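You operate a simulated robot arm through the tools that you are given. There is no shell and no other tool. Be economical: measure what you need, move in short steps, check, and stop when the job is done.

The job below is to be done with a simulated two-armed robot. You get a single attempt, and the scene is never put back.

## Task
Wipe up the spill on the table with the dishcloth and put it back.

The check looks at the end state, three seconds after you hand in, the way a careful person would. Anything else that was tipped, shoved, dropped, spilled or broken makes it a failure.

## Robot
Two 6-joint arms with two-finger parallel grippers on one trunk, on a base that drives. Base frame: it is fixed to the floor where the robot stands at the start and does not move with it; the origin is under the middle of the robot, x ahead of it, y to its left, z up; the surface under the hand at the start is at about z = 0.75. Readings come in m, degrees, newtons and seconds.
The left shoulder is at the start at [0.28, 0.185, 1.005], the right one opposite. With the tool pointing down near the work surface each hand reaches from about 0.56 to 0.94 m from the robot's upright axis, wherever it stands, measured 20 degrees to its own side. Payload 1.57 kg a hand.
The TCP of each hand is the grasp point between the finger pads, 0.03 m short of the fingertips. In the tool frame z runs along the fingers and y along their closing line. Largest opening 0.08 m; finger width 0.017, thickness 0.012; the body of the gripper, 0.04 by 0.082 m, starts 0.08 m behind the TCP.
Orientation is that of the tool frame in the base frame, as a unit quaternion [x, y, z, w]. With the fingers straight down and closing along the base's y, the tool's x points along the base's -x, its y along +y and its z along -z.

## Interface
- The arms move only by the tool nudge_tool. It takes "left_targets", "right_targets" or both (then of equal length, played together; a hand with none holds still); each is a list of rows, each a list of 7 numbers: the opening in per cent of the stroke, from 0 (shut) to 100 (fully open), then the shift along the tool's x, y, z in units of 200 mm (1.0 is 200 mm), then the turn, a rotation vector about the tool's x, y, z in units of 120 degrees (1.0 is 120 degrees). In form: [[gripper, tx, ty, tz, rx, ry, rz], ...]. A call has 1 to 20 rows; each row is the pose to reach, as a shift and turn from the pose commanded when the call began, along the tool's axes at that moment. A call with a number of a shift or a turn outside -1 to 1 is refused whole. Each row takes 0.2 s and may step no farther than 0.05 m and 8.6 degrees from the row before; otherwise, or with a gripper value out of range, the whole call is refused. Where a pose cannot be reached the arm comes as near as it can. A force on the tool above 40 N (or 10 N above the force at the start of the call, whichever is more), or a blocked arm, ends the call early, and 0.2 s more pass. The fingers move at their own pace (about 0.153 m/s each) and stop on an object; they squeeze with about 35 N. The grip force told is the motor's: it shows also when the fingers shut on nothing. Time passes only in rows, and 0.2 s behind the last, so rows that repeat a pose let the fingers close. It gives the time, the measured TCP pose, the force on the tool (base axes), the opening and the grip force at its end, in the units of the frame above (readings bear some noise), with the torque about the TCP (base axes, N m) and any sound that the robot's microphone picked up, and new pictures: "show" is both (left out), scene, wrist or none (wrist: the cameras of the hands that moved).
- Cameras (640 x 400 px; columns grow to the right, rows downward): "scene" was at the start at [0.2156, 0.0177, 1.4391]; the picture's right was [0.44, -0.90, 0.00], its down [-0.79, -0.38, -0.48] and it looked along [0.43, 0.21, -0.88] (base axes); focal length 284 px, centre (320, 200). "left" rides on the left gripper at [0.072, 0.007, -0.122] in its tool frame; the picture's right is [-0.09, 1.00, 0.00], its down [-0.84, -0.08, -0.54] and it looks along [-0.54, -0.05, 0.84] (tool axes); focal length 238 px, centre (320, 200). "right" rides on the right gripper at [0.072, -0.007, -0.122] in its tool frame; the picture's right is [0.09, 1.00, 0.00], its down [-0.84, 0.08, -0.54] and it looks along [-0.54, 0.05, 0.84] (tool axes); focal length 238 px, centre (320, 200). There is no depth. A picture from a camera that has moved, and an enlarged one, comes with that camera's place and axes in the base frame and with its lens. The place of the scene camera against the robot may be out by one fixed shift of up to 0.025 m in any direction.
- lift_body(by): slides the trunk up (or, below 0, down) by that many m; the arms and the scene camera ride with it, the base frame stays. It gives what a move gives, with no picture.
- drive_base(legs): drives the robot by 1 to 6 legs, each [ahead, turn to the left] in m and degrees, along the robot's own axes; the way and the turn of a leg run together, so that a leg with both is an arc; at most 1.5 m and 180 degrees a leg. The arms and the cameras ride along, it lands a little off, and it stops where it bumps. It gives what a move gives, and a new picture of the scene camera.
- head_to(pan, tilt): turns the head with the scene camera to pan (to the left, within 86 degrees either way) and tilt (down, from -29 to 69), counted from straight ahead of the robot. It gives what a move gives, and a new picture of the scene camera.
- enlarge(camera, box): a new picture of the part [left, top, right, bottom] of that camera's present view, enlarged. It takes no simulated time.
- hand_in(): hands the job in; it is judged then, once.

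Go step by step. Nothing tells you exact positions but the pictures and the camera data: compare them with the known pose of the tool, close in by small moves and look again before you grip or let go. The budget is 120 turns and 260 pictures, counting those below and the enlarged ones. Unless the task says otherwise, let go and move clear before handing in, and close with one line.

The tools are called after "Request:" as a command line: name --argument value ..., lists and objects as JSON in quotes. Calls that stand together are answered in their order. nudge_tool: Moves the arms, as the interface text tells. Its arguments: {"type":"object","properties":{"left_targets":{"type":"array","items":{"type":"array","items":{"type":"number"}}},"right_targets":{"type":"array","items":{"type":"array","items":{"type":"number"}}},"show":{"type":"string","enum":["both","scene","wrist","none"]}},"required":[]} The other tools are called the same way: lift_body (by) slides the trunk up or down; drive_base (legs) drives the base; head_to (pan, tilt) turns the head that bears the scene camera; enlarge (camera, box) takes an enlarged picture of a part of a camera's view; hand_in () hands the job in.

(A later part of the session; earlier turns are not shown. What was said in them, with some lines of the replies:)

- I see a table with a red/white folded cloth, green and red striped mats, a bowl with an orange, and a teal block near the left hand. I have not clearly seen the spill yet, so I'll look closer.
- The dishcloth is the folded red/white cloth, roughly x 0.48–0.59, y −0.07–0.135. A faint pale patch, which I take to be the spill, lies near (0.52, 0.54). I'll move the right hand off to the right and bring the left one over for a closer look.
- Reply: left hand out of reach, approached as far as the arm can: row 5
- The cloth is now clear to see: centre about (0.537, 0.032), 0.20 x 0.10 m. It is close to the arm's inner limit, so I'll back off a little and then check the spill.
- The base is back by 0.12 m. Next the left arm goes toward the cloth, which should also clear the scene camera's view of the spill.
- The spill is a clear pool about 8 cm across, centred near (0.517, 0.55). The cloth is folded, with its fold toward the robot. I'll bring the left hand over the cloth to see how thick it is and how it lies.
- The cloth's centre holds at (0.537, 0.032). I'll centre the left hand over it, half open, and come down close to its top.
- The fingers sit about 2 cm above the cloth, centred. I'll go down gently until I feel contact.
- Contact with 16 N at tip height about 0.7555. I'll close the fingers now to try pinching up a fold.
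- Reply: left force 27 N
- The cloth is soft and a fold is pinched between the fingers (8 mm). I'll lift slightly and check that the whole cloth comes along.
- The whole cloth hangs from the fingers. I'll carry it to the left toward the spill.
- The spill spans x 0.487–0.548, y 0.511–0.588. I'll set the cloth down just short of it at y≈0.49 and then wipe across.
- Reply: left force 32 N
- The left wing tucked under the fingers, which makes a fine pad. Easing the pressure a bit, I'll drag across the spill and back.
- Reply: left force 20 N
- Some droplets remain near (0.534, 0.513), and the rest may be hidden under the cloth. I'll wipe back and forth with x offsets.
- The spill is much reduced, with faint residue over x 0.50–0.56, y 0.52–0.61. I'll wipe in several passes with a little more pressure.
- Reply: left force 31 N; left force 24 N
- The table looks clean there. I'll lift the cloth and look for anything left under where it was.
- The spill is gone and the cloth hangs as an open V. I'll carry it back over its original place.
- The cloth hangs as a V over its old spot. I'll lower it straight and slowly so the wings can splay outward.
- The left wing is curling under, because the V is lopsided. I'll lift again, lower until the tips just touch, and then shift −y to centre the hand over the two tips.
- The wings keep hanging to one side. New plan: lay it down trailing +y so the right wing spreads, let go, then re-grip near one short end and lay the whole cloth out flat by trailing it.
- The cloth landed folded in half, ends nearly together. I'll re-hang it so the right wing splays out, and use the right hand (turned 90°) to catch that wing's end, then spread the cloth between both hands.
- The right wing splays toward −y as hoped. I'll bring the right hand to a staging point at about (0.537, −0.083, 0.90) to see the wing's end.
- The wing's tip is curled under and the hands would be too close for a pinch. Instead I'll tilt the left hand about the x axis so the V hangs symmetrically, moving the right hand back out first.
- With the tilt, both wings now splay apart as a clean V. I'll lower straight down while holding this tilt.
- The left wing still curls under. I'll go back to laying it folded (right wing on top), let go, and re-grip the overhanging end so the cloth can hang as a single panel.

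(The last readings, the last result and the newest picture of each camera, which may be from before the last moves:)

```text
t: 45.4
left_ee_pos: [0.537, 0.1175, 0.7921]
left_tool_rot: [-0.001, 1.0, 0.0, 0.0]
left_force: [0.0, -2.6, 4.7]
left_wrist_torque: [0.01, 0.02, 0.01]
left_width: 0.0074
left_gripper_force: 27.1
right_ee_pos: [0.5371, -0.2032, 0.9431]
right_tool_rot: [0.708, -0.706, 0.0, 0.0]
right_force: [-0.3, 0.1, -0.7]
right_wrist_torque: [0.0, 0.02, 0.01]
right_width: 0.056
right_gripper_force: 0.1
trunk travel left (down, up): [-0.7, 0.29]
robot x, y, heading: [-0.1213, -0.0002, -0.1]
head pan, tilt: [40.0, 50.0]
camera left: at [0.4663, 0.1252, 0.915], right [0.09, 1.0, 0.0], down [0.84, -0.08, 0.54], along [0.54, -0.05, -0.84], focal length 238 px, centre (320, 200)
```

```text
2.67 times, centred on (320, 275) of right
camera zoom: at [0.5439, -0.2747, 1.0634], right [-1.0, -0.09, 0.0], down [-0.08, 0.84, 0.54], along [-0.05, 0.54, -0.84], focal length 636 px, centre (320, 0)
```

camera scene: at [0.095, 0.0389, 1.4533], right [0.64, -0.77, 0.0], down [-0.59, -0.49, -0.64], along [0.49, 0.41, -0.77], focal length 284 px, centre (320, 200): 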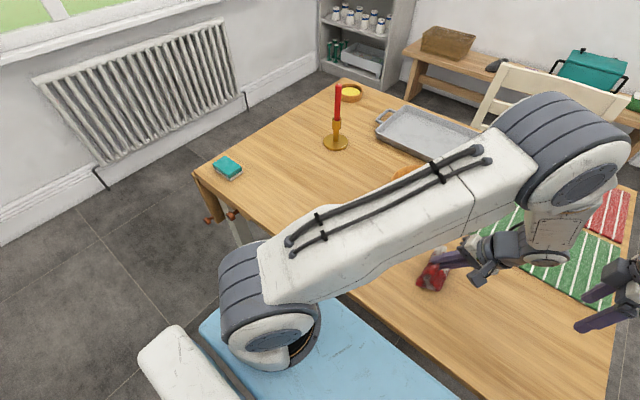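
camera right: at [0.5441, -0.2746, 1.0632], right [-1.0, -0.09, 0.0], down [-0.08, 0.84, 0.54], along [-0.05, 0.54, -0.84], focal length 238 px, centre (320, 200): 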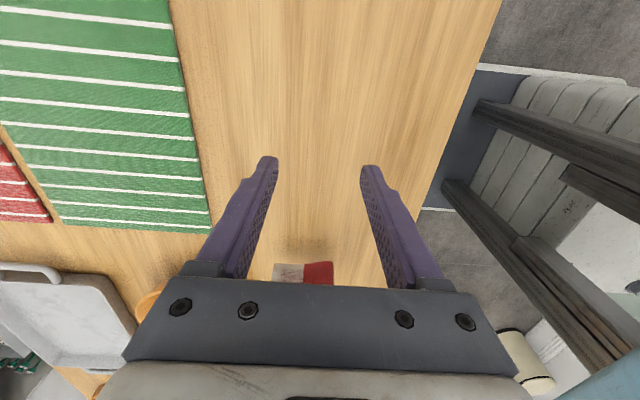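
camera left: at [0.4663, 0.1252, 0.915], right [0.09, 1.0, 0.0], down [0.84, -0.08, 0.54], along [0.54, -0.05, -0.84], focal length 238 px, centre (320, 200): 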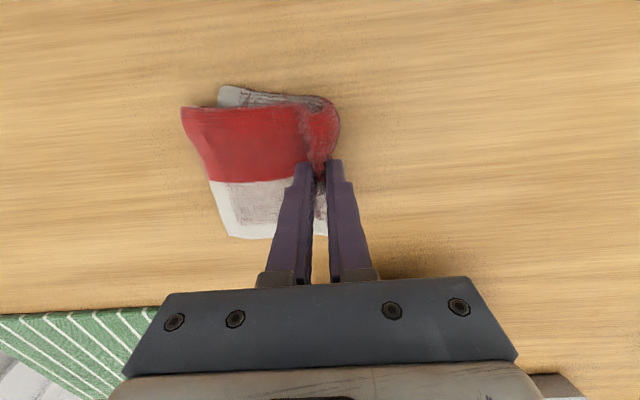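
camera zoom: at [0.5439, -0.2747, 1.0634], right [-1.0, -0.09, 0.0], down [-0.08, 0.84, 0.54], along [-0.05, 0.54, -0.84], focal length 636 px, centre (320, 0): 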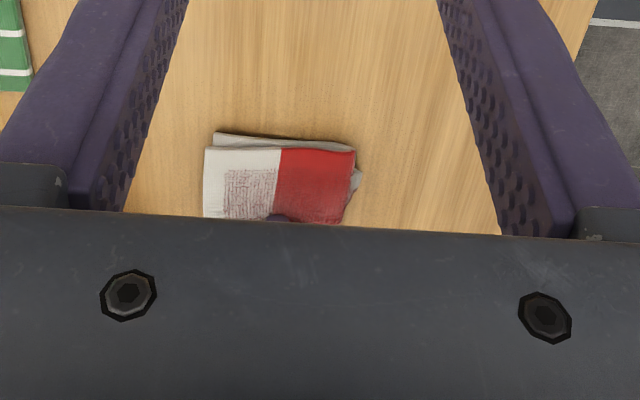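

The cloth is folded in half again with skewed ends: the top (right) wing's near corner sticks out alone around (0.49–0.52, 0.036–0.055). I'll let go with the left, back it off, and look at the cloth with both cameras.

Request:
nudge_tool --left_targets '[[20, 0, 0, 0, 0, 0, 0], [35, 0, 0, 0, 0, 0, 0], [35, 0, 0, -0.1, 0, 0, 0], [35, 0, 0, -0.25, 0, 0, 0], [35, 0, 0.1, -0.45, 0, 0, 0], [35, 0, 0.3, -0.5, 0, 0, 0], [35, 0, 0.5, -0.5, 0, 0, 0], [35, 0, 0.7, -0.5, 0, 0, 0]]' --right_targets '[[70, 0, 0, 0, 0, 0, 0], [70, 0, 0, 0, 0, 0, 0], [70, 0, 0, 0, 0, 0, 0], [70, 0, 0, 0, 0, 0, 0], [70, 0, 0, 0, 0, 0, 0], [70, -0.1, 0, 0, 0, 0, 0], [70, -0.3, 0, 0, 0, 0, 0], [70, -0.5, 0, 0, 0, 0, 0]]' --show "both"

Request:
enlarge --camera "right" --box '[240, 150, 400, 250]'

Request:
enlarge --camera "scene" --box '[360, 200, 480, 300]'

```text
t: 47.2
left_ee_pos: [0.5376, 0.2588, 0.8929]
left_tool_rot: [0.0, 1.0, -0.002, -0.001]
left_force: [-0.4, 0.3, -0.6]
left_wrist_torque: [0.0, 0.0, 0.0]
left_width: 0.0282
left_gripper_force: 0.0
right_ee_pos: [0.538, -0.1044, 0.9433]
right_tool_rot: [0.707, -0.707, -0.001, 0.0]
right_force: [-0.1, -0.4, 0.7]
right_wrist_torque: [0.04, 0.01, -0.01]
right_width: 0.0559
right_gripper_force: 0.1
trunk travel left (down, up): [-0.7, 0.29]
robot x, y, heading: [-0.1226, -0.0001, 0.3]
head pan, tilt: [40.0, 50.0]
camera scene: at [0.095, 0.0384, 1.4533], right [0.64, -0.77, 0.0], down [-0.59, -0.49, -0.64], along [0.49, 0.41, -0.77], focal length 284 px, centre (320, 200)
camera right: at [0.544, -0.1752, 1.0639], right [-1.0, -0.09, 0.0], down [-0.08, 0.84, 0.54], along [-0.05, 0.54, -0.84], focal length 238 px, centre (320, 200)
camera left: at [0.4656, 0.2659, 1.015], right [0.09, 1.0, 0.0], down [0.84, -0.08, 0.54], along [0.54, -0.05, -0.84], focal length 238 px, centre (320, 200)
```

scene: 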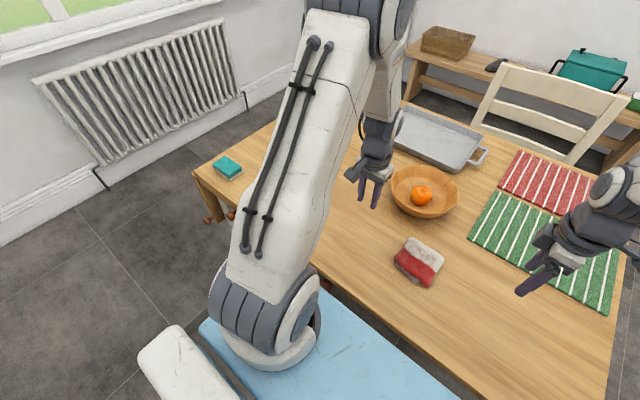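
right: 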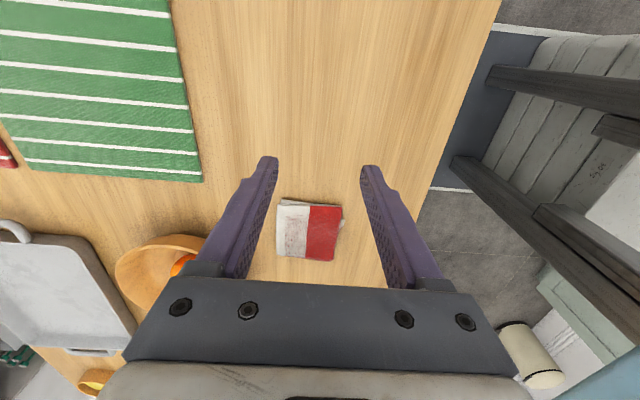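
left: 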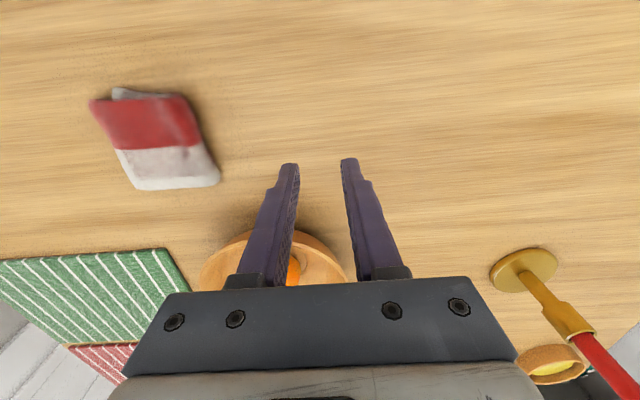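

```text
4.00 times, centred on (320, 200) of right
camera zoom: at [0.544, -0.1752, 1.0639], right [-1.0, -0.09, 0.0], down [-0.08, 0.84, 0.54], along [-0.05, 0.54, -0.84], focal length 953 px, centre (320, 200)
```

zoom: 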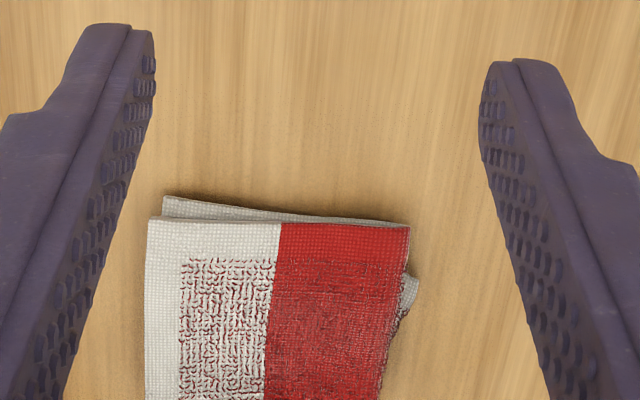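

```text
4.00 times, centred on (420, 250) of scene
camera zoom: at [0.095, 0.0384, 1.4533], right [0.64, -0.77, 0.0], down [-0.59, -0.49, -0.64], along [0.49, 0.41, -0.77], focal length 1134 px, centre (-80, 0)
```

zoom: 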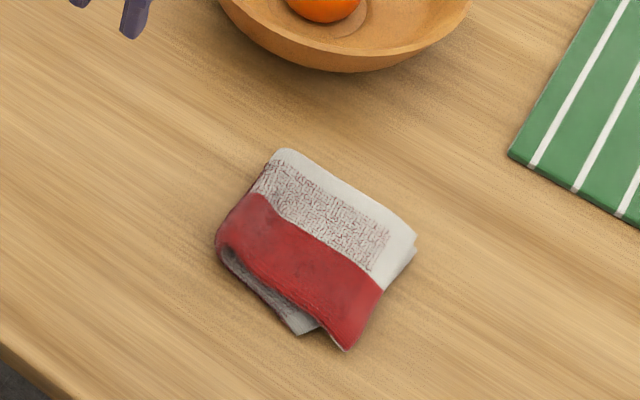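

The cloth lies neatly folded in half, and its upper near corner at (0.490, 0.029) is free of the layer below. I'll bring the right hand above that corner with a narrow opening.

Request:
nudge_tool --right_targets '[[44, -0.2, 0.05, 0.1, 0, 0, 0], [44, -0.4, 0.1, 0.2, 0, 0, 0], [44, -0.56, 0.15, 0.32, 0, 0, 0], [44, -0.68, 0.1975, 0.44, 0, 0, 0], [44, -0.722, 0.1975, 0.56, 0, 0, 0], [44, -0.722, 0.1975, 0.66, 0, 0, 0], [44, -0.722, 0.1975, 0.717, 0, 0, 0], [44, -0.722, 0.1975, 0.717, 0, 0, 0]]' --show "wrist"

Request:
enlarge --camera "right" --box '[220, 120, 460, 270]'

Request:
enlarge --camera "scene" --box '[360, 200, 480, 300]'

```text
t: 49.0
left_ee_pos: [0.5371, 0.2587, 0.8933]
left_tool_rot: [0.0, 1.0, -0.001, -0.001]
left_force: [0.5, 0.3, 0.1]
left_wrist_torque: [0.0, 0.01, 0.04]
left_width: 0.0281
left_gripper_force: 0.0
right_ee_pos: [0.4964, 0.0422, 0.7987]
right_tool_rot: [0.707, -0.707, 0.0, 0.0]
right_force: [-0.2, -0.3, -0.1]
right_wrist_torque: [0.0, -0.02, -0.01]
right_width: 0.0354
right_gripper_force: 0.1
trunk travel left (down, up): [-0.7, 0.29]
robot x, y, heading: [-0.1198, 0.0006, 0.0]
head pan, tilt: [40.0, 50.0]
camera right: at [0.5043, -0.0299, 0.9196], right [-1.0, -0.09, 0.0], down [-0.08, 0.84, 0.54], along [-0.05, 0.54, -0.84], focal length 238 px, centre (320, 200)
```

right: 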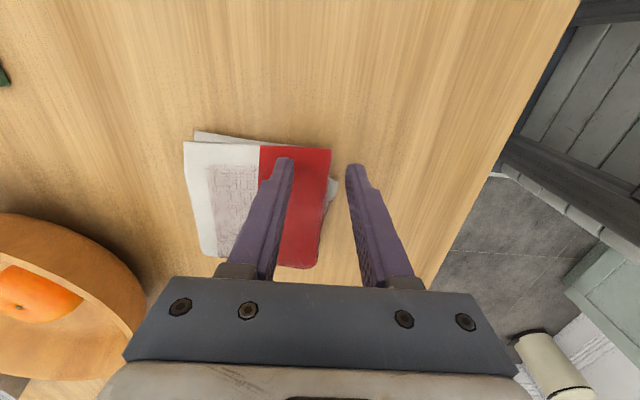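

```text
2.67 times, centred on (340, 195) of right
camera zoom: at [0.5043, -0.0299, 0.9196], right [-1.0, -0.09, 0.0], down [-0.08, 0.84, 0.54], along [-0.05, 0.54, -0.84], focal length 636 px, centre (267, 213)
```

zoom: 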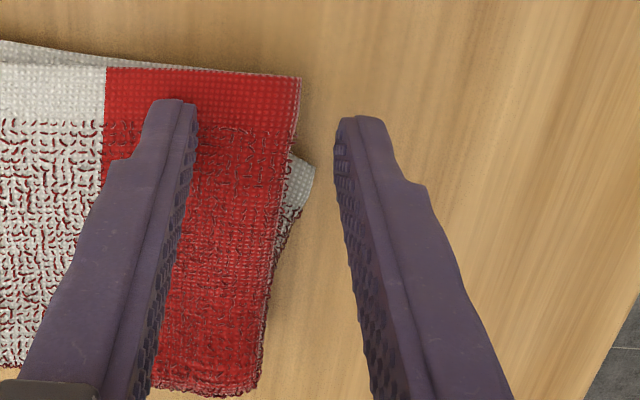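

```text
4.00 times, centred on (420, 250) of scene
camera zoom: at [0.095, 0.039, 1.4533], right [0.64, -0.77, 0.0], down [-0.59, -0.49, -0.64], along [0.49, 0.41, -0.77], focal length 1134 px, centre (-80, 0)
```

zoom: 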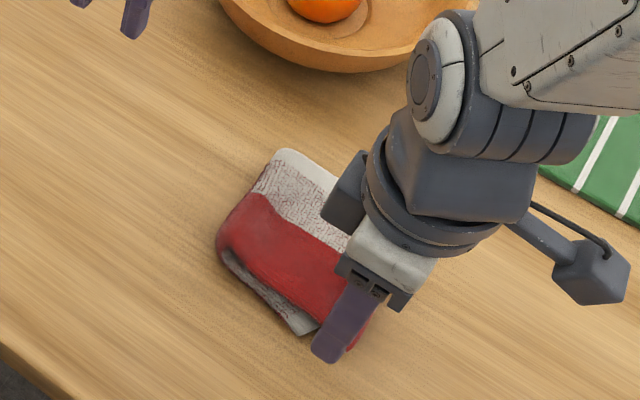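

Fingers straddle the red near edge right at the free corner. Going down gently to the table, then closing.

Request:
nudge_tool --right_targets '[[44, 0, 0, 0.03, 0, 0, 0], [44, 0, 0, 0.05, 0, 0, 0], [44, 0, 0, 0.062, 0, 0, 0], [44, 0, 0, 0.068, 0, 0, 0]]' --show "none"

```text
t: 50.0
left_ee_pos: [0.5377, 0.26, 0.8932]
left_tool_rot: [0.0, 1.0, -0.001, 0.0]
left_force: [-0.5, 0.3, 0.1]
left_wrist_torque: [-0.03, 0.04, 0.01]
left_width: 0.028
left_gripper_force: 0.0
right_ee_pos: [0.4972, 0.0422, 0.7858]
right_tool_rot: [0.708, -0.707, 0.0, -0.002]
right_force: [-0.7, 0.5, 18.5]
right_wrist_torque: [0.13, -0.38, 0.04]
right_width: 0.0342
right_gripper_force: 0.1
trunk travel left (down, up): [-0.7, 0.29]
robot x, y, heading: [-0.1202, 0.0012, -0.2]
head pan, tilt: [40.0, 50.0]
```

Request:
nudge_tool --right_targets '[[30, 0, 0, 0, 0, 0, 0], [15, 0, 0, 0, 0, 0, 0], [0, 0, 0, 0, 0, 0, 0], [0, 0, 0, 0, 0, 0, 0], [0, 0, 0, 0, 0, 0, 0]]' --show "wrist"

Request:
enlarge --camera "right" --box '[220, 120, 460, 270]'

```text
t: 51.2
left_ee_pos: [0.5366, 0.261, 0.8937]
left_tool_rot: [0.0, 1.0, 0.0, 0.0]
left_force: [0.1, 0.3, 0.5]
left_wrist_torque: [-0.02, 0.01, 0.01]
left_width: 0.0279
left_gripper_force: 0.1
right_ee_pos: [0.4982, 0.0421, 0.786]
right_tool_rot: [0.707, -0.707, 0.001, -0.002]
right_force: [9.9, 1.4, 27.5]
right_wrist_torque: [0.19, -0.5, -0.03]
right_width: 0.0049
right_gripper_force: 24.9
trunk travel left (down, up): [-0.7, 0.29]
robot x, y, heading: [-0.1236, 0.004, 0.2]
head pan, tilt: [40.0, 50.0]
camera right: at [0.5048, -0.0299, 0.907], right [-1.0, -0.09, 0.0], down [-0.08, 0.84, 0.54], along [-0.05, 0.54, -0.84], focal length 238 px, centre (320, 200)
```

right: 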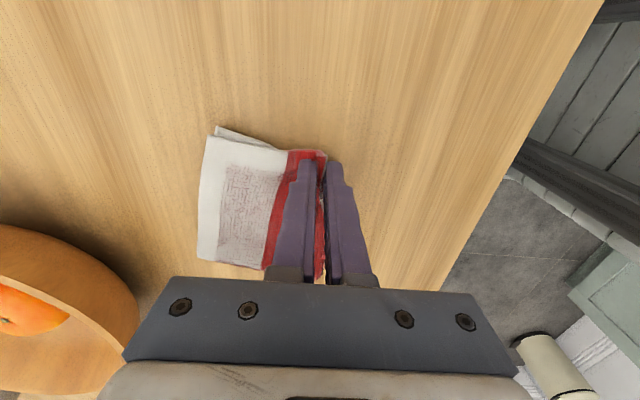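

```text
2.67 times, centred on (340, 195) of right
camera zoom: at [0.5048, -0.0299, 0.907], right [-1.0, -0.09, 0.0], down [-0.08, 0.84, 0.54], along [-0.05, 0.54, -0.84], focal length 636 px, centre (267, 213)
```

zoom: 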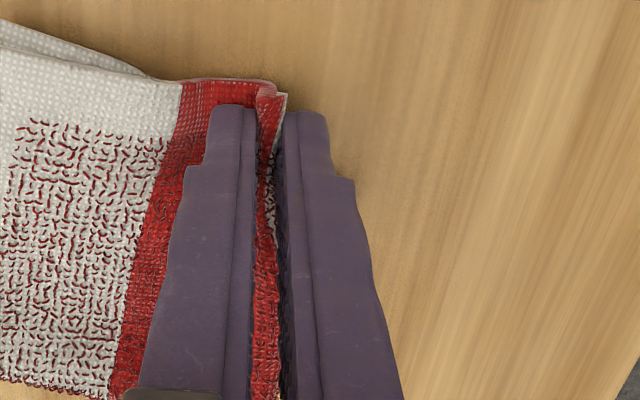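

Only the red edge of the upper wing seems pinched (5 mm). I'll lift it and pull toward −y so the lower wing peels out behind.

Request:
nudge_tool --right_targets '[[0, 0, 0, -0.12, 0, 0, 0], [0, 0, 0, -0.25, 0, 0, 0], [0, 0.08, 0, -0.36, 0, 0, 0], [0, 0.2, 0, -0.4, 0, 0, 0], [0, 0.3, 0, -0.4, 0, 0, 0], [0, 0.3, 0, -0.4, 0, 0, 0]]' --show "both"

Request:
enlarge --camera "scene" --box '[360, 200, 480, 300]'

Request:
enlarge --camera "left" --box '[20, 40, 260, 190]'

```text
t: 52.6
left_ee_pos: [0.5372, 0.257, 0.8934]
left_tool_rot: [-0.001, 1.0, -0.001, 0.0]
left_force: [-0.5, 0.3, 0.2]
left_wrist_torque: [-0.02, 0.0, -0.02]
left_width: 0.028
left_gripper_force: 0.1
right_ee_pos: [0.4954, -0.0204, 0.8648]
right_tool_rot: [0.707, -0.707, 0.0, -0.001]
right_force: [0.2, -0.1, 0.2]
right_wrist_torque: [-0.02, -0.02, -0.01]
right_width: 0.0047
right_gripper_force: 25.9
trunk travel left (down, up): [-0.7, 0.29]
robot x, y, heading: [-0.1221, -0.0021, -0.4]
head pan, tilt: [40.0, 50.0]
camera scene: at [0.0949, 0.0389, 1.4533], right [0.64, -0.77, 0.0], down [-0.59, -0.49, -0.64], along [0.49, 0.41, -0.77], focal length 284 px, centre (320, 200)
camera right: at [0.5038, -0.0901, 0.986], right [-1.0, -0.09, 0.0], down [-0.08, 0.84, 0.54], along [-0.05, 0.54, -0.84], focal length 238 px, centre (320, 200)
```

scene: 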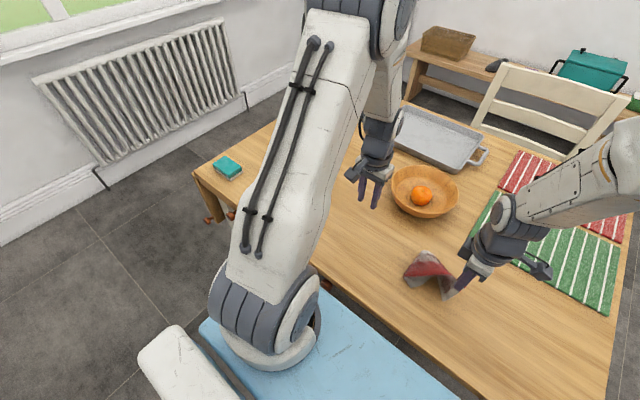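
right: 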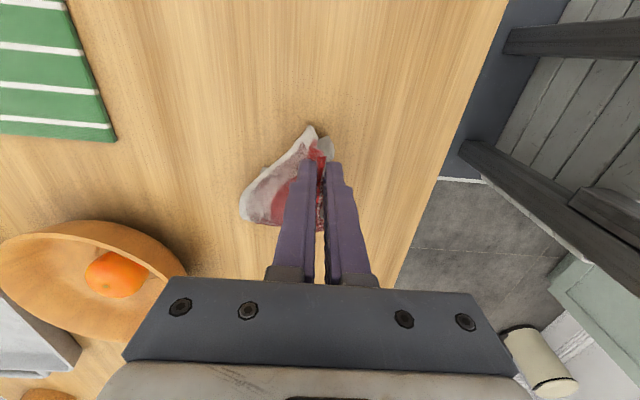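

```text
4.00 times, centred on (420, 250) of scene
camera zoom: at [0.0949, 0.0389, 1.4533], right [0.64, -0.77, 0.0], down [-0.59, -0.49, -0.64], along [0.49, 0.41, -0.77], focal length 1134 px, centre (-80, 0)
```

zoom: 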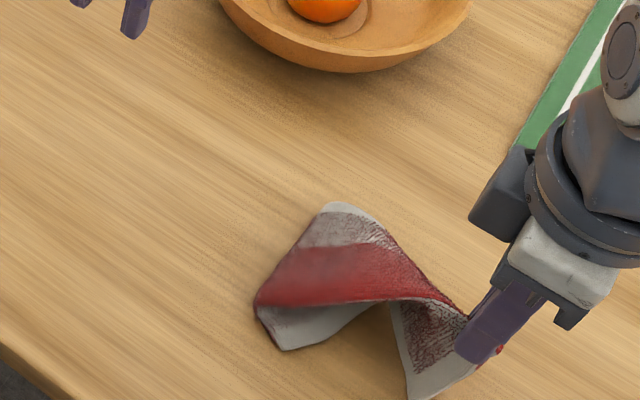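

```text
2.67 times, centred on (140, 115) of left
camera zoom: at [0.4656, 0.2658, 1.0149], right [0.09, 1.0, 0.0], down [0.84, -0.08, 0.54], along [0.54, -0.05, -0.84], focal length 636 px, centre (800, 427)
```

zoom: 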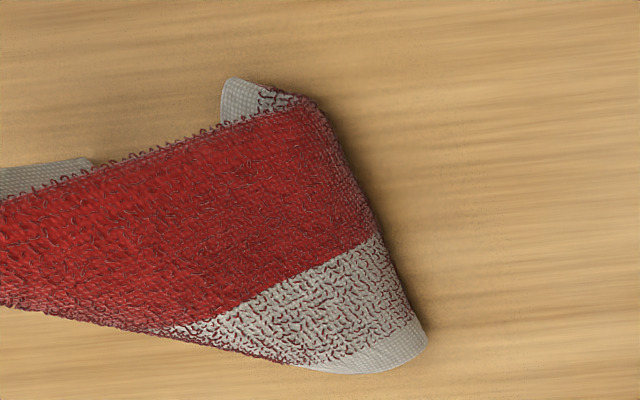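

It is peeling out nicely; the left wing remains tucked at the +y end. I'll keep pulling toward −y.

Request:
nudge_tool --right_targets '[[0, 0.1, 0, 0, 0, 0, 0], [0, 0.2, 0, 0, 0, 0, 0], [0, 0.3, 0, 0.0, 0, 0, 0], [0, 0.4, 0, 0.0, 0, 0, 0], [0, 0.4, 0, 0.0, 0, 0, 0]]' --show "scene"

Request:
enlarge --camera "scene" --box '[380, 220, 500, 320]'

Request:
enlarge --camera "left" --box '[0, 40, 240, 190]'

```text
t: 53.8
left_ee_pos: [0.5379, 0.2587, 0.8927]
left_tool_rot: [0.0, 1.0, -0.001, 0.0]
left_force: [0.2, 0.1, 0.1]
left_wrist_torque: [0.0, 0.04, -0.01]
left_width: 0.0281
left_gripper_force: 0.0
right_ee_pos: [0.4971, -0.1002, 0.8657]
right_tool_rot: [0.708, -0.706, 0.0, 0.0]
right_force: [0.0, -0.2, 0.0]
right_wrist_torque: [0.01, -0.01, -0.01]
right_width: 0.0048
right_gripper_force: 25.2
trunk travel left (down, up): [-0.7, 0.29]
robot x, y, heading: [-0.122, -0.0002, -0.2]
head pan, tilt: [40.0, 50.0]
camera scene: at [0.0949, 0.0389, 1.4533], right [0.64, -0.77, 0.0], down [-0.59, -0.49, -0.64], along [0.49, 0.41, -0.77], focal length 284 px, centre (320, 200)
```

scene: 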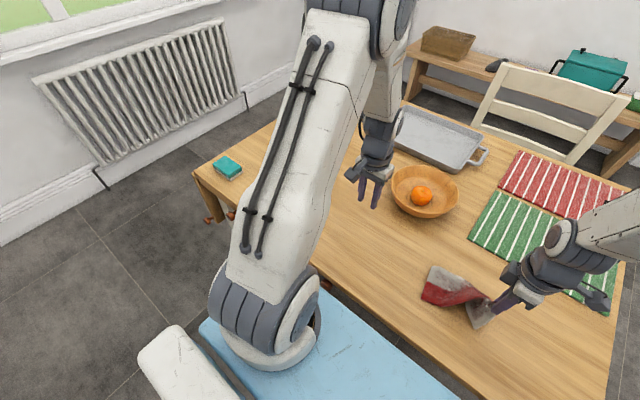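

```text
4.00 times, centred on (440, 270) of scene
camera zoom: at [0.0949, 0.0389, 1.4533], right [0.64, -0.77, 0.0], down [-0.59, -0.49, -0.64], along [0.49, 0.41, -0.77], focal length 1134 px, centre (-160, -80)
```

zoom: 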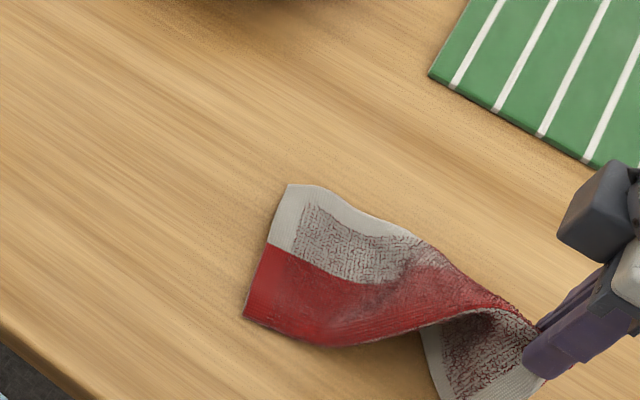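

```text
2.67 times, centred on (120, 115) of left
camera zoom: at [0.4656, 0.2658, 1.015], right [0.09, 1.0, 0.0], down [0.84, -0.08, 0.54], along [0.54, -0.05, -0.84], focal length 636 px, centre (853, 427)
```

zoom: 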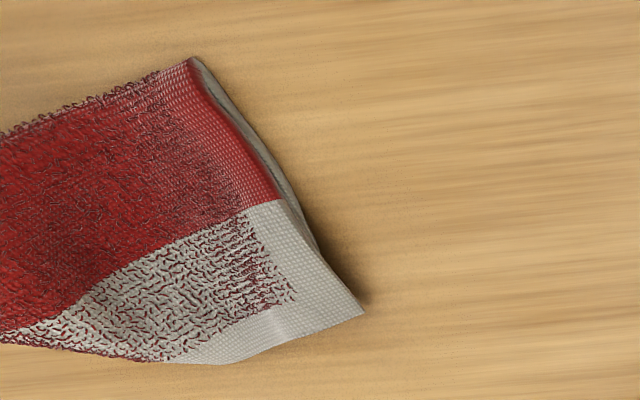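

It unrolled: the cloth lies face up again, left end around (0.505, 0.037), with only the right end in my grip hanging as a curtain. I'll swing it forward and lay it down moving back, so the curtain falls outward flat.

Request:
nudge_tool --right_targets '[[0, 0.08, -0.1, 0, 0, 0, 0], [0, 0.15, -0.22, 0, 0, 0, 0], [0, 0.2, -0.35, 0, 0, 0, 0], [0, 0.22, -0.35, 0.05, 0, 0, 0], [0, 0.22, -0.28, 0.12, 0, 0, 0], [0, 0.22, -0.2, 0.19, 0, 0, 0], [0, 0.22, -0.12, 0.26, 0, 0, 0], [0, 0.22, -0.05, 0.32, 0, 0, 0], [0, 0.22, 0, 0.37, 0, 0, 0], [0, 0.22, 0, 0.385, 0, 0, 0]]' --show "scene"

Request:
enlarge --camera "scene" --box '[380, 220, 500, 320]'

Request:
enlarge --camera "right" --box '[160, 100, 480, 300]'

```text
t: 56.0
left_ee_pos: [0.5375, 0.2586, 0.8927]
left_tool_rot: [-0.001, 1.0, -0.001, 0.0]
left_force: [0.0, 1.3, -1.0]
left_wrist_torque: [0.01, 0.0, 0.03]
left_width: 0.0282
left_gripper_force: 0.1
right_ee_pos: [0.4981, -0.1431, 0.7888]
right_tool_rot: [0.707, -0.707, 0.0, -0.001]
right_force: [0.3, -1.5, 5.6]
right_wrist_torque: [-0.08, -0.04, -0.03]
right_width: 0.0047
right_gripper_force: 25.2
trunk travel left (down, up): [-0.7, 0.29]
robot x, y, heading: [-0.1215, -0.0008, 0.1]
head pan, tilt: [40.0, 50.0]
camera scene: at [0.0947, 0.0389, 1.4535], right [0.64, -0.77, 0.0], down [-0.59, -0.49, -0.64], along [0.49, 0.41, -0.77], focal length 284 px, centre (320, 200)
```

scene: 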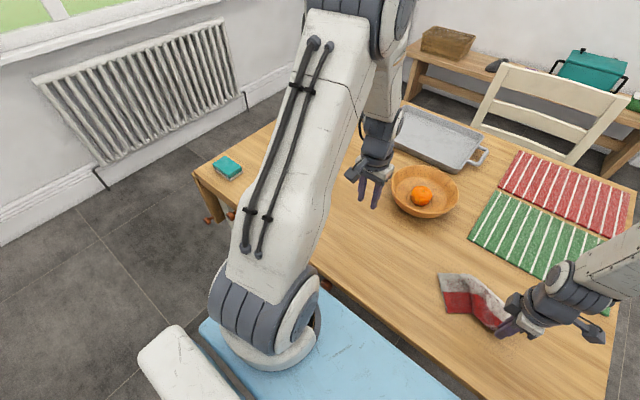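

```text
4.00 times, centred on (440, 270) of scene
camera zoom: at [0.0947, 0.0389, 1.4535], right [0.64, -0.77, 0.0], down [-0.59, -0.49, -0.64], along [0.49, 0.41, -0.77], focal length 1134 px, centre (-160, -80)
```

zoom: 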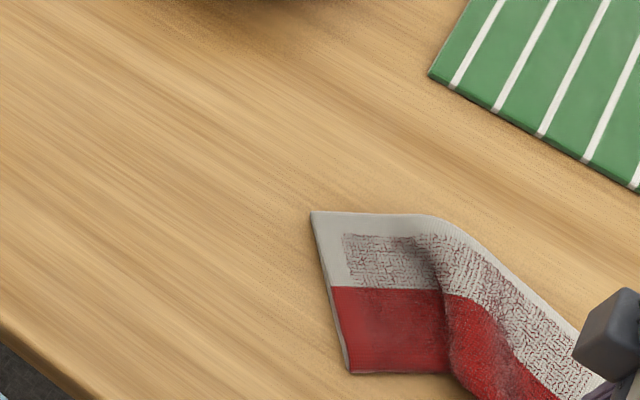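

```text
2.00 times, centred on (320, 200) of right
camera zoom: at [0.5048, -0.2142, 0.9093], right [-1.0, -0.09, 0.0], down [-0.08, 0.84, 0.54], along [-0.05, 0.54, -0.84], focal length 477 px, centre (320, 200)
```

zoom: 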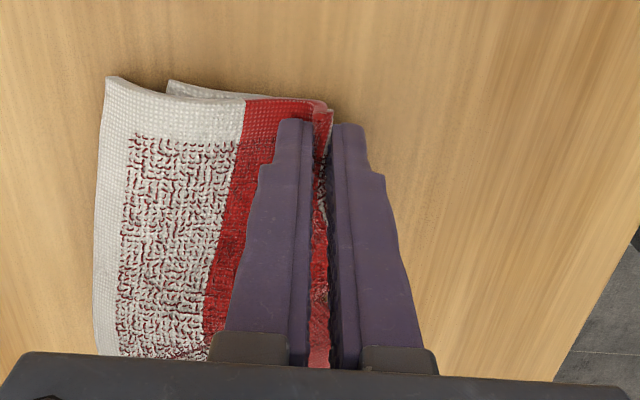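

It is laid out nearly flat with a small hump. I'll release and raise the right hand, then look.

Request:
nudge_tool --right_targets '[[15, 0, 0, 0, 0, 0, 0], [25, 0, 0, 0, 0, 0, 0], [25, 0, 0, -0.1, 0, 0, 0], [25, 0, 0, -0.3, 0, 0, 0], [25, 0.1, 0, -0.5, 0, 0, 0], [25, 0.3, 0, -0.6, 0, 0, 0], [25, 0.5, 0, -0.7, 0, 0, 0]]' --show "both"

Request:
enlarge --camera "scene" --box '[430, 240, 550, 340]'

```text
t: 57.6
left_ee_pos: [0.5379, 0.259, 0.893]
left_tool_rot: [0.0, 1.0, 0.0, 0.0]
left_force: [0.1, 0.3, -0.2]
left_wrist_torque: [-0.02, 0.02, -0.01]
left_width: 0.028
left_gripper_force: 0.1
right_ee_pos: [0.4972, -0.2436, 0.929]
right_tool_rot: [0.708, -0.707, 0.0, 0.0]
right_force: [0.7, -0.6, -0.2]
right_wrist_torque: [-0.01, 0.0, -0.04]
right_width: 0.0198
right_gripper_force: 0.1
trunk travel left (down, up): [-0.7, 0.29]
robot x, y, heading: [-0.1205, 0.0023, -0.1]
head pan, tilt: [40.0, 50.0]
camera scene: at [0.095, 0.0392, 1.4533], right [0.64, -0.77, 0.0], down [-0.59, -0.49, -0.64], along [0.49, 0.41, -0.77], focal length 284 px, centre (320, 200)
camera right: at [0.5055, -0.3141, 1.0499], right [-1.0, -0.09, 0.0], down [-0.08, 0.84, 0.54], along [-0.05, 0.54, -0.84], focal length 238 px, centre (320, 200)
```

scene: 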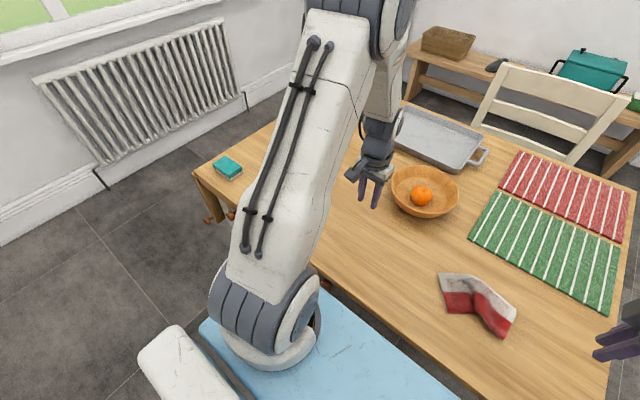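
right: 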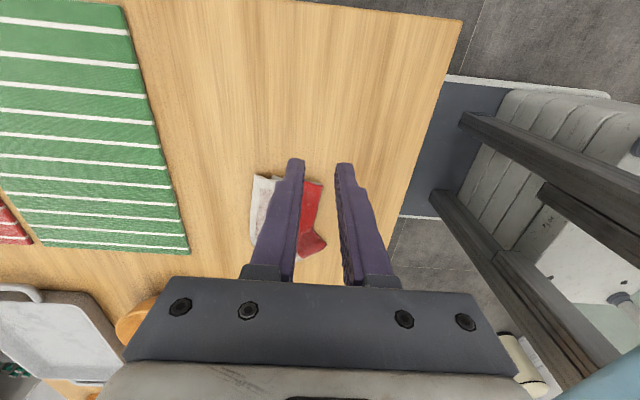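

```text
4.00 times, centred on (490, 290) of scene
camera zoom: at [0.095, 0.0392, 1.4533], right [0.64, -0.77, 0.0], down [-0.59, -0.49, -0.64], along [0.49, 0.41, -0.77], focal length 1134 px, centre (-360, -160)
```

zoom: 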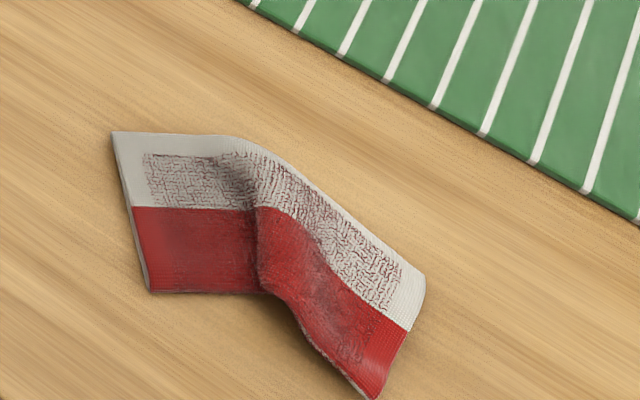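

The cloth now lies single again, face up, with a slight bend, about 0.1 m short of its place. Next I'll press the left fingertips on its left end and slide it +y, turning it straight. First I move above that end and turn the hand.

Request:
nudge_tool --left_targets '[[62, 0, -0.16, 0, 0, 0, 0.07], [62, 0, -0.32, 0, 0, 0, 0.14], [62, 0.02, -0.48, 0, 0, 0, 0.21], [62, 0.05, -0.64, 0, 0, 0, 0.28], [62, 0.08, -0.8, 0, 0, 0, 0.35], [62, 0.12, -1.0, 0.1, 0, 0, 0.4167]]' --show "wrist"

```text
t: 59.0
left_ee_pos: [0.5138, 0.0573, 0.8732]
left_tool_rot: [0.424, 0.906, -0.001, -0.001]
left_force: [-0.1, 0.7, -0.5]
left_wrist_torque: [-0.01, 0.0, -0.02]
left_width: 0.0496
left_gripper_force: 0.1
right_ee_pos: [0.4976, -0.2419, 0.9283]
right_tool_rot: [0.708, -0.706, 0.0, 0.0]
right_force: [0.0, -0.3, 0.6]
right_wrist_torque: [0.02, -0.02, 0.01]
right_width: 0.0199
right_gripper_force: 0.1
trunk travel left (down, up): [-0.7, 0.29]
robot x, y, heading: [-0.1215, -0.0016, 0.3]
head pan, tilt: [40.0, 50.0]
camera left: at [0.4729, 0.1181, 0.9946], right [0.82, 0.57, 0.0], down [0.48, -0.69, 0.54], along [0.31, -0.45, -0.84], focal length 238 px, centre (320, 200)
```

left: 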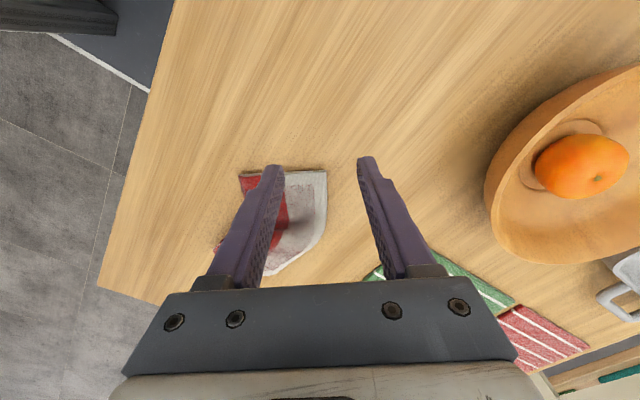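

Request:
nudge_tool --left_targets '[[62, -0.12, -0.08, 0.08, 0, 0, 0], [62, -0.24, -0.16, 0.18, 0, 0, 0], [62, -0.337, -0.228, 0.28, 0, 0, 0], [62, -0.337, -0.228, 0.366, 0, 0, 0], [62, -0.337, -0.228, 0.366, 0, 0, 0]]' --show "wrist"

```text
t: 60.2
left_ee_pos: [0.5229, -0.0214, 0.8005]
left_tool_rot: [0.423, 0.906, 0.0, 0.001]
left_force: [0.1, 0.4, 0.6]
left_wrist_torque: [0.02, 0.0, 0.02]
left_width: 0.0498
left_gripper_force: 0.1
right_ee_pos: [0.4967, -0.2415, 0.9283]
right_tool_rot: [0.708, -0.706, 0.0, 0.0]
right_force: [0.5, 1.1, 0.9]
right_wrist_torque: [-0.01, 0.02, -0.01]
right_width: 0.02
right_gripper_force: 0.1
trunk travel left (down, up): [-0.7, 0.29]
robot x, y, heading: [-0.1212, 0.0009, 0.1]
head pan, tilt: [40.0, 50.0]
camera left: at [0.4817, 0.0373, 0.921], right [0.82, 0.57, 0.0], down [0.48, -0.69, 0.54], along [0.31, -0.45, -0.84], focal length 238 px, centre (320, 200)
```

left: 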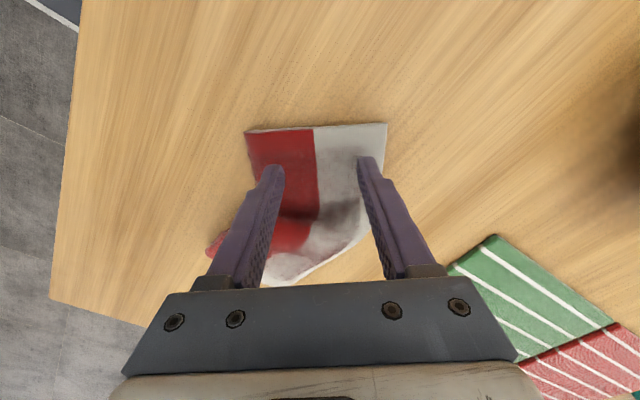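

Request:
nudge_tool --left_targets '[[62, 0, 0, 0.03, 0, 0, 0], [62, 0, 0, 0.055, 0, 0, 0], [62, 0, 0, 0.068, 0, 0, 0], [62, 0, 0, 0.075, 0, 0, 0]]' --show "none"

```text
t: 61.2
left_ee_pos: [0.5216, -0.0229, 0.7849]
left_tool_rot: [0.423, 0.906, -0.001, 0.001]
left_force: [-2.1, 3.2, 15.3]
left_wrist_torque: [0.14, 0.01, 0.0]
left_width: 0.0494
left_gripper_force: 0.0
right_ee_pos: [0.4976, -0.2423, 0.9285]
right_tool_rot: [0.708, -0.706, 0.0, 0.0]
right_force: [0.0, 0.5, -0.1]
right_wrist_torque: [-0.01, -0.01, 0.0]
right_width: 0.0201
right_gripper_force: 0.0
trunk travel left (down, up): [-0.7, 0.29]
robot x, y, heading: [-0.12, -0.0016, -0.1]
head pan, tilt: [40.0, 50.0]
```

Pressing at 15 N on the left end. I'll slide it +y in slow steps while turning the hand straight.

Request:
nudge_tool --left_targets '[[62, 0.045, 0.047, 0.004, 0, 0, 0.03], [62, 0.091, 0.094, 0.004, 0, 0, 0.06], [62, 0.137, 0.14, 0.004, 0, 0, 0.09], [62, 0.182, 0.187, 0.004, 0, 0, 0.12], [62, 0.228, 0.234, 0.004, 0, 0, 0.15]]' --show "both"

Request:
enlarge --camera "scene" --box '[400, 230, 520, 330]'

```text
t: 62.4
left_ee_pos: [0.5295, 0.0426, 0.7855]
left_tool_rot: [0.56, 0.828, 0.0, 0.001]
left_force: [-0.8, -8.2, 28.4]
left_wrist_torque: [-0.18, -0.06, 0.01]
left_width: 0.0489
left_gripper_force: 0.2
right_ee_pos: [0.4967, -0.2438, 0.9295]
right_tool_rot: [-0.707, 0.708, 0.0, 0.001]
right_force: [0.4, 0.0, 0.6]
right_wrist_torque: [0.03, 0.0, 0.03]
right_width: 0.0199
right_gripper_force: 0.1
trunk travel left (down, up): [-0.7, 0.29]
robot x, y, heading: [-0.1242, -0.0022, 0.2]
head pan, tilt: [40.0, 50.0]
camera scene: at [0.0938, 0.0383, 1.4536], right [0.64, -0.77, 0.0], down [-0.59, -0.49, -0.64], along [0.49, 0.41, -0.77], focal length 284 px, centre (320, 200)
camera left: at [0.508, 0.1119, 0.9066], right [0.96, 0.29, 0.0], down [0.24, -0.8, 0.54], along [0.16, -0.52, -0.84], focal length 238 px, centre (320, 200)
```

scene: 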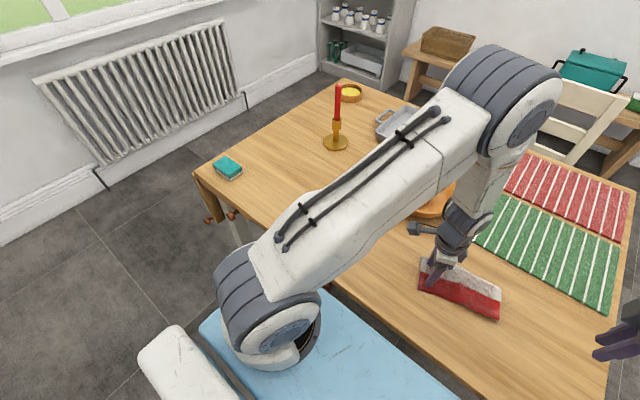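
left: 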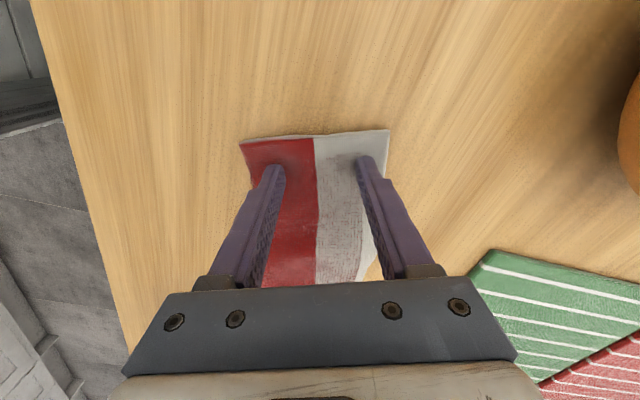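

```text
4.00 times, centred on (460, 280) of scene
camera zoom: at [0.0938, 0.0383, 1.4536], right [0.64, -0.77, 0.0], down [-0.59, -0.49, -0.64], along [0.49, 0.41, -0.77], focal length 1134 px, centre (-240, -120)
```

zoom: 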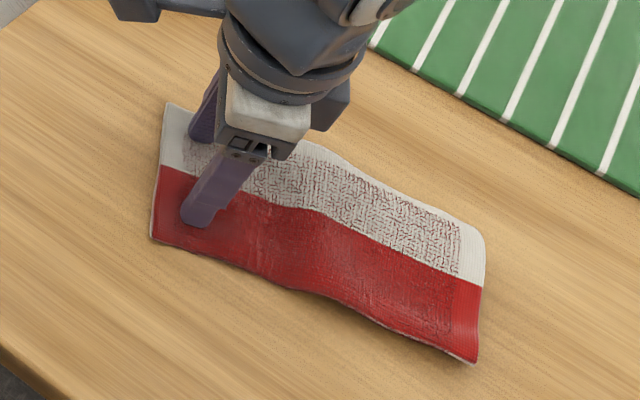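

The cloth flattens out well as it slides. I'll continue to the target: left end centre at (0.532, 0.132).

Request:
nudge_tool --left_targets '[[62, 0.06, 0.03, -0.004, 0, 0, 0.026], [62, 0.12, 0.06, -0.004, 0, 0, 0.051], [62, 0.18, 0.09, -0.004, 0, 0, 0.077], [62, 0.24, 0.12, -0.004, 0, 0, 0.102], [62, 0.301, 0.149, -0.004, 0, 0, 0.128]]' --show "both"

Request:
enlarge --camera "scene" --box '[380, 220, 500, 320]'

```text
t: 63.6
left_ee_pos: [0.5332, 0.1086, 0.7852]
left_tool_rot: [0.665, 0.747, -0.001, 0.0]
left_force: [-0.9, -7.1, 26.6]
left_wrist_torque: [-0.21, -0.15, -0.05]
left_width: 0.0492
left_gripper_force: 0.0
right_ee_pos: [0.4977, -0.2434, 0.9299]
right_tool_rot: [0.708, -0.706, -0.001, 0.001]
right_force: [0.1, 0.4, -0.4]
right_wrist_torque: [-0.02, -0.01, 0.0]
right_width: 0.02
right_gripper_force: 0.1
trunk travel left (down, up): [-0.7, 0.29]
robot x, y, heading: [-0.1239, -0.0012, -0.3]
head pan, tilt: [40.0, 50.0]
camera scene: at [0.0939, 0.0381, 1.4535], right [0.64, -0.77, 0.0], down [-0.59, -0.49, -0.64], along [0.49, 0.41, -0.77], focal length 284 px, centre (320, 200)
camera left: at [0.5316, 0.1813, 0.9067], right [1.0, 0.02, 0.0], down [0.02, -0.84, 0.54], along [0.01, -0.54, -0.84], focal length 238 px, centre (320, 200)
```

scene: 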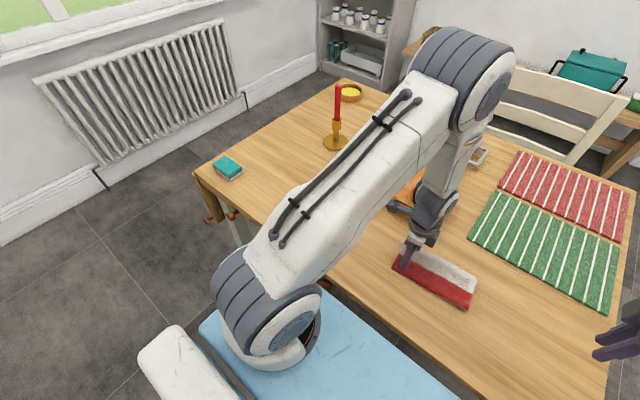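
left: 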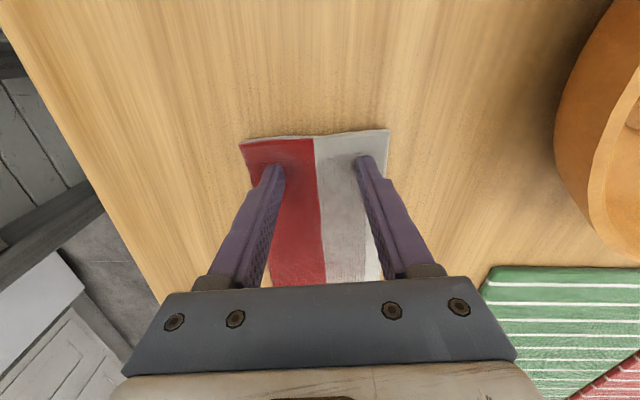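

```text
4.00 times, centred on (440, 270) of scene
camera zoom: at [0.0939, 0.0381, 1.4535], right [0.64, -0.77, 0.0], down [-0.59, -0.49, -0.64], along [0.49, 0.41, -0.77], focal length 1134 px, centre (-160, -80)
```

zoom: 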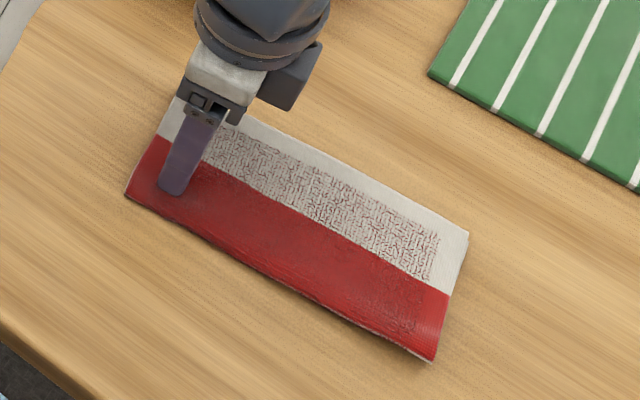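

The cloth is back on its original outline to within about a centimetre. I'll lift off straight and move both hands clear.

Request:
nudge_tool --left_targets '[[62, 0, 0, -0.05, 0, 0, 0], [62, 0, 0, -0.2, 0, 0, 0], [62, 0, 0, -0.4, 0, 0, 0], [62, 0, 0, -0.6, 0, 0, 0], [62, 0.2, 0, -0.7, 0, 0, 0], [62, 0.4, 0, -0.7, 0, 0, 0], [62, 0.6, 0, -0.7, 0, 0, 0], [62, 0.8, 0, -0.7, 0, 0, 0], [62, 1.0, 0, -0.7, 0, 0, 0]]' --show "both"

Request:
enlarge --camera "scene" --box '[380, 220, 500, 320]'

Request:
enlarge --camera "scene" --box '[180, 60, 500, 260]'

```text
t: 65.6
left_ee_pos: [0.5088, 0.3074, 0.9246]
left_tool_rot: [0.665, 0.747, -0.001, 0.001]
left_force: [-0.2, -0.7, 0.4]
left_wrist_torque: [0.0, 0.0, -0.01]
left_width: 0.0498
left_gripper_force: 0.2
right_ee_pos: [0.4981, -0.2436, 0.929]
right_tool_rot: [0.708, -0.706, 0.0, 0.001]
right_force: [0.2, -0.4, 0.5]
right_wrist_torque: [0.02, 0.01, 0.02]
right_width: 0.0204
right_gripper_force: 0.1
trunk travel left (down, up): [-0.7, 0.29]
robot x, y, heading: [-0.1198, 0.0033, -0.3]
head pan, tilt: [40.0, 50.0]
camera scene: at [0.095, 0.0386, 1.4533], right [0.64, -0.77, 0.0], down [-0.59, -0.49, -0.64], along [0.49, 0.41, -0.77], focal length 284 px, centre (320, 200)
camera left: at [0.5079, 0.3802, 1.0463], right [1.0, 0.02, 0.0], down [0.02, -0.84, 0.54], along [0.01, -0.54, -0.84], focal length 238 px, centre (320, 200)
```

scene: 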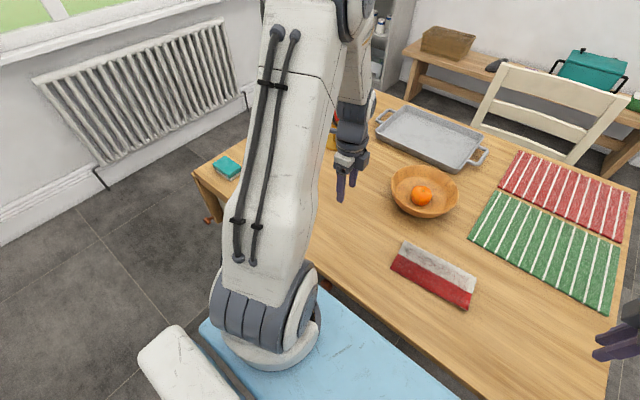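
left: 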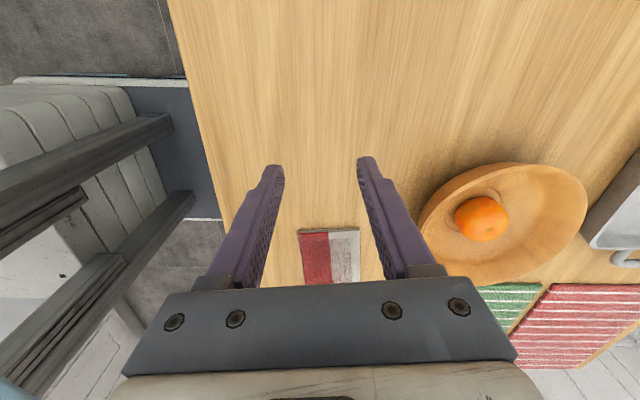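

```text
4.00 times, centred on (440, 270) of scene
camera zoom: at [0.095, 0.0386, 1.4533], right [0.64, -0.77, 0.0], down [-0.59, -0.49, -0.64], along [0.49, 0.41, -0.77], focal length 1134 px, centre (-160, -80)
```

zoom: 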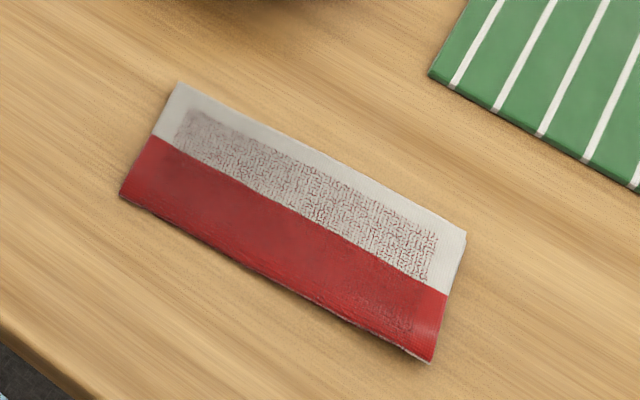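

```text
2.00 times, centred on (340, 160) of scene
camera zoom: at [0.095, 0.0386, 1.4533], right [0.64, -0.77, 0.0], down [-0.59, -0.49, -0.64], along [0.49, 0.41, -0.77], focal length 567 px, centre (280, 280)
```

zoom: 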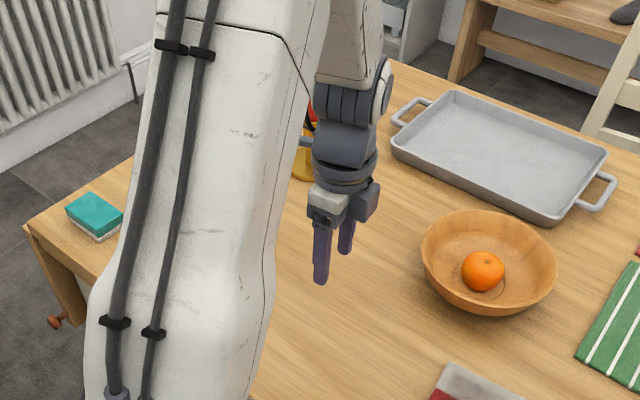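

The cloth looks right and everything else is undisturbed. One last look at the wiped area with the left camera, turned back to face forward.

Request:
nudge_tool --left_targets '[[62, 0.05, -0.02, 0, 0, 0, -0.065], [62, 0.1, -0.05, 0, 0, 0, -0.13], [62, 0.16, -0.08, 0, 0, 0, -0.195], [62, 0.22, -0.12, 0, 0, 0, -0.26], [62, 0.28, -0.16, 0, 0, 0, -0.325], [62, 0.34, -0.2, 0, 0, 0, -0.39], [62, 0.4, -0.24, 0, 0, 0, -0.455], [62, 0.45, -0.28, 0, 0, 0, -0.52], [62, 0.5, -0.32, 0, 0, 0, -0.585], [62, 0.5, -0.36, 0, 0, 0, -0.65], [62, 0.5, -0.4, 0, 0, 0, -0.7]]' --show "wrist"

Request:
enlarge --camera "left" --box '[360, 60, 600, 210]'

```text
t: 68.0
left_ee_pos: [0.4193, 0.3975, 0.9238]
left_tool_rot: [-0.006, 1.0, 0.0, 0.0]
left_force: [-0.5, 0.0, -0.4]
left_wrist_torque: [-0.02, 0.0, -0.03]
left_width: 0.0494
left_gripper_force: 0.1
right_ee_pos: [0.498, -0.2415, 0.9276]
right_tool_rot: [0.708, -0.706, 0.0, 0.0]
right_force: [0.1, 0.5, -0.6]
right_wrist_torque: [0.04, 0.01, 0.0]
right_width: 0.0198
right_gripper_force: 0.1
trunk travel left (down, up): [-0.7, 0.29]
robot x, y, heading: [-0.1229, -0.0028, 0.1]
head pan, tilt: [40.0, 50.0]
camera left: at [0.3472, 0.404, 1.0458], right [0.08, 1.0, 0.0], down [0.84, -0.07, 0.54], along [0.54, -0.04, -0.84], focal length 238 px, centre (320, 200)
```

left: 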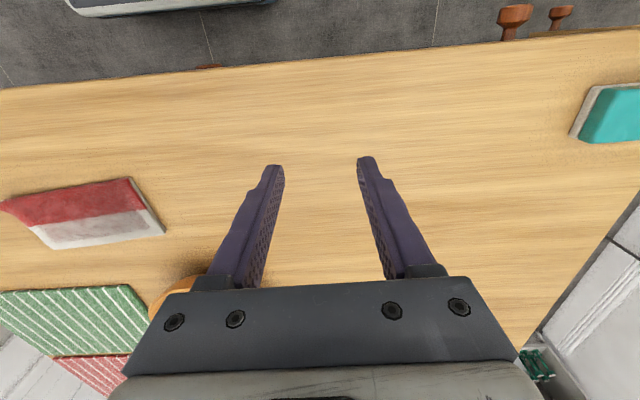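

```text
2.67 times, centred on (480, 135) of left
camera zoom: at [0.3472, 0.404, 1.0458], right [0.08, 1.0, 0.0], down [0.84, -0.07, 0.54], along [0.54, -0.04, -0.84], focal length 636 px, centre (-107, 373)
```

zoom: 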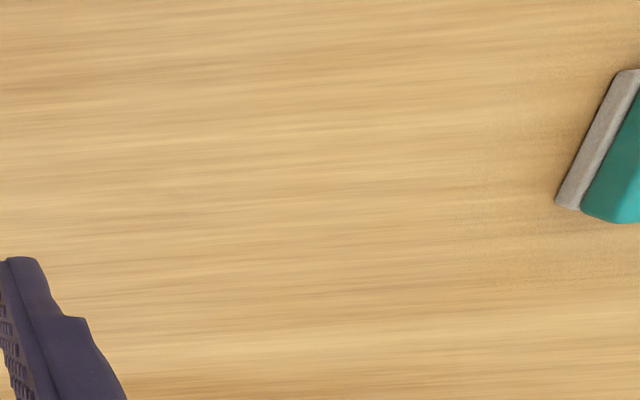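

The wiped area is clean, the cloth is lying flat back in its place, and both hands are clear, so I'm handing in.

Request:
hand_in

```text
The job is handed in.
```

The spill is wiped up, and the dishcloth is lying flat within about 1 cm of where it started. Nothing else on the table looked disturbed in the last pictures, and I've handed the job in.
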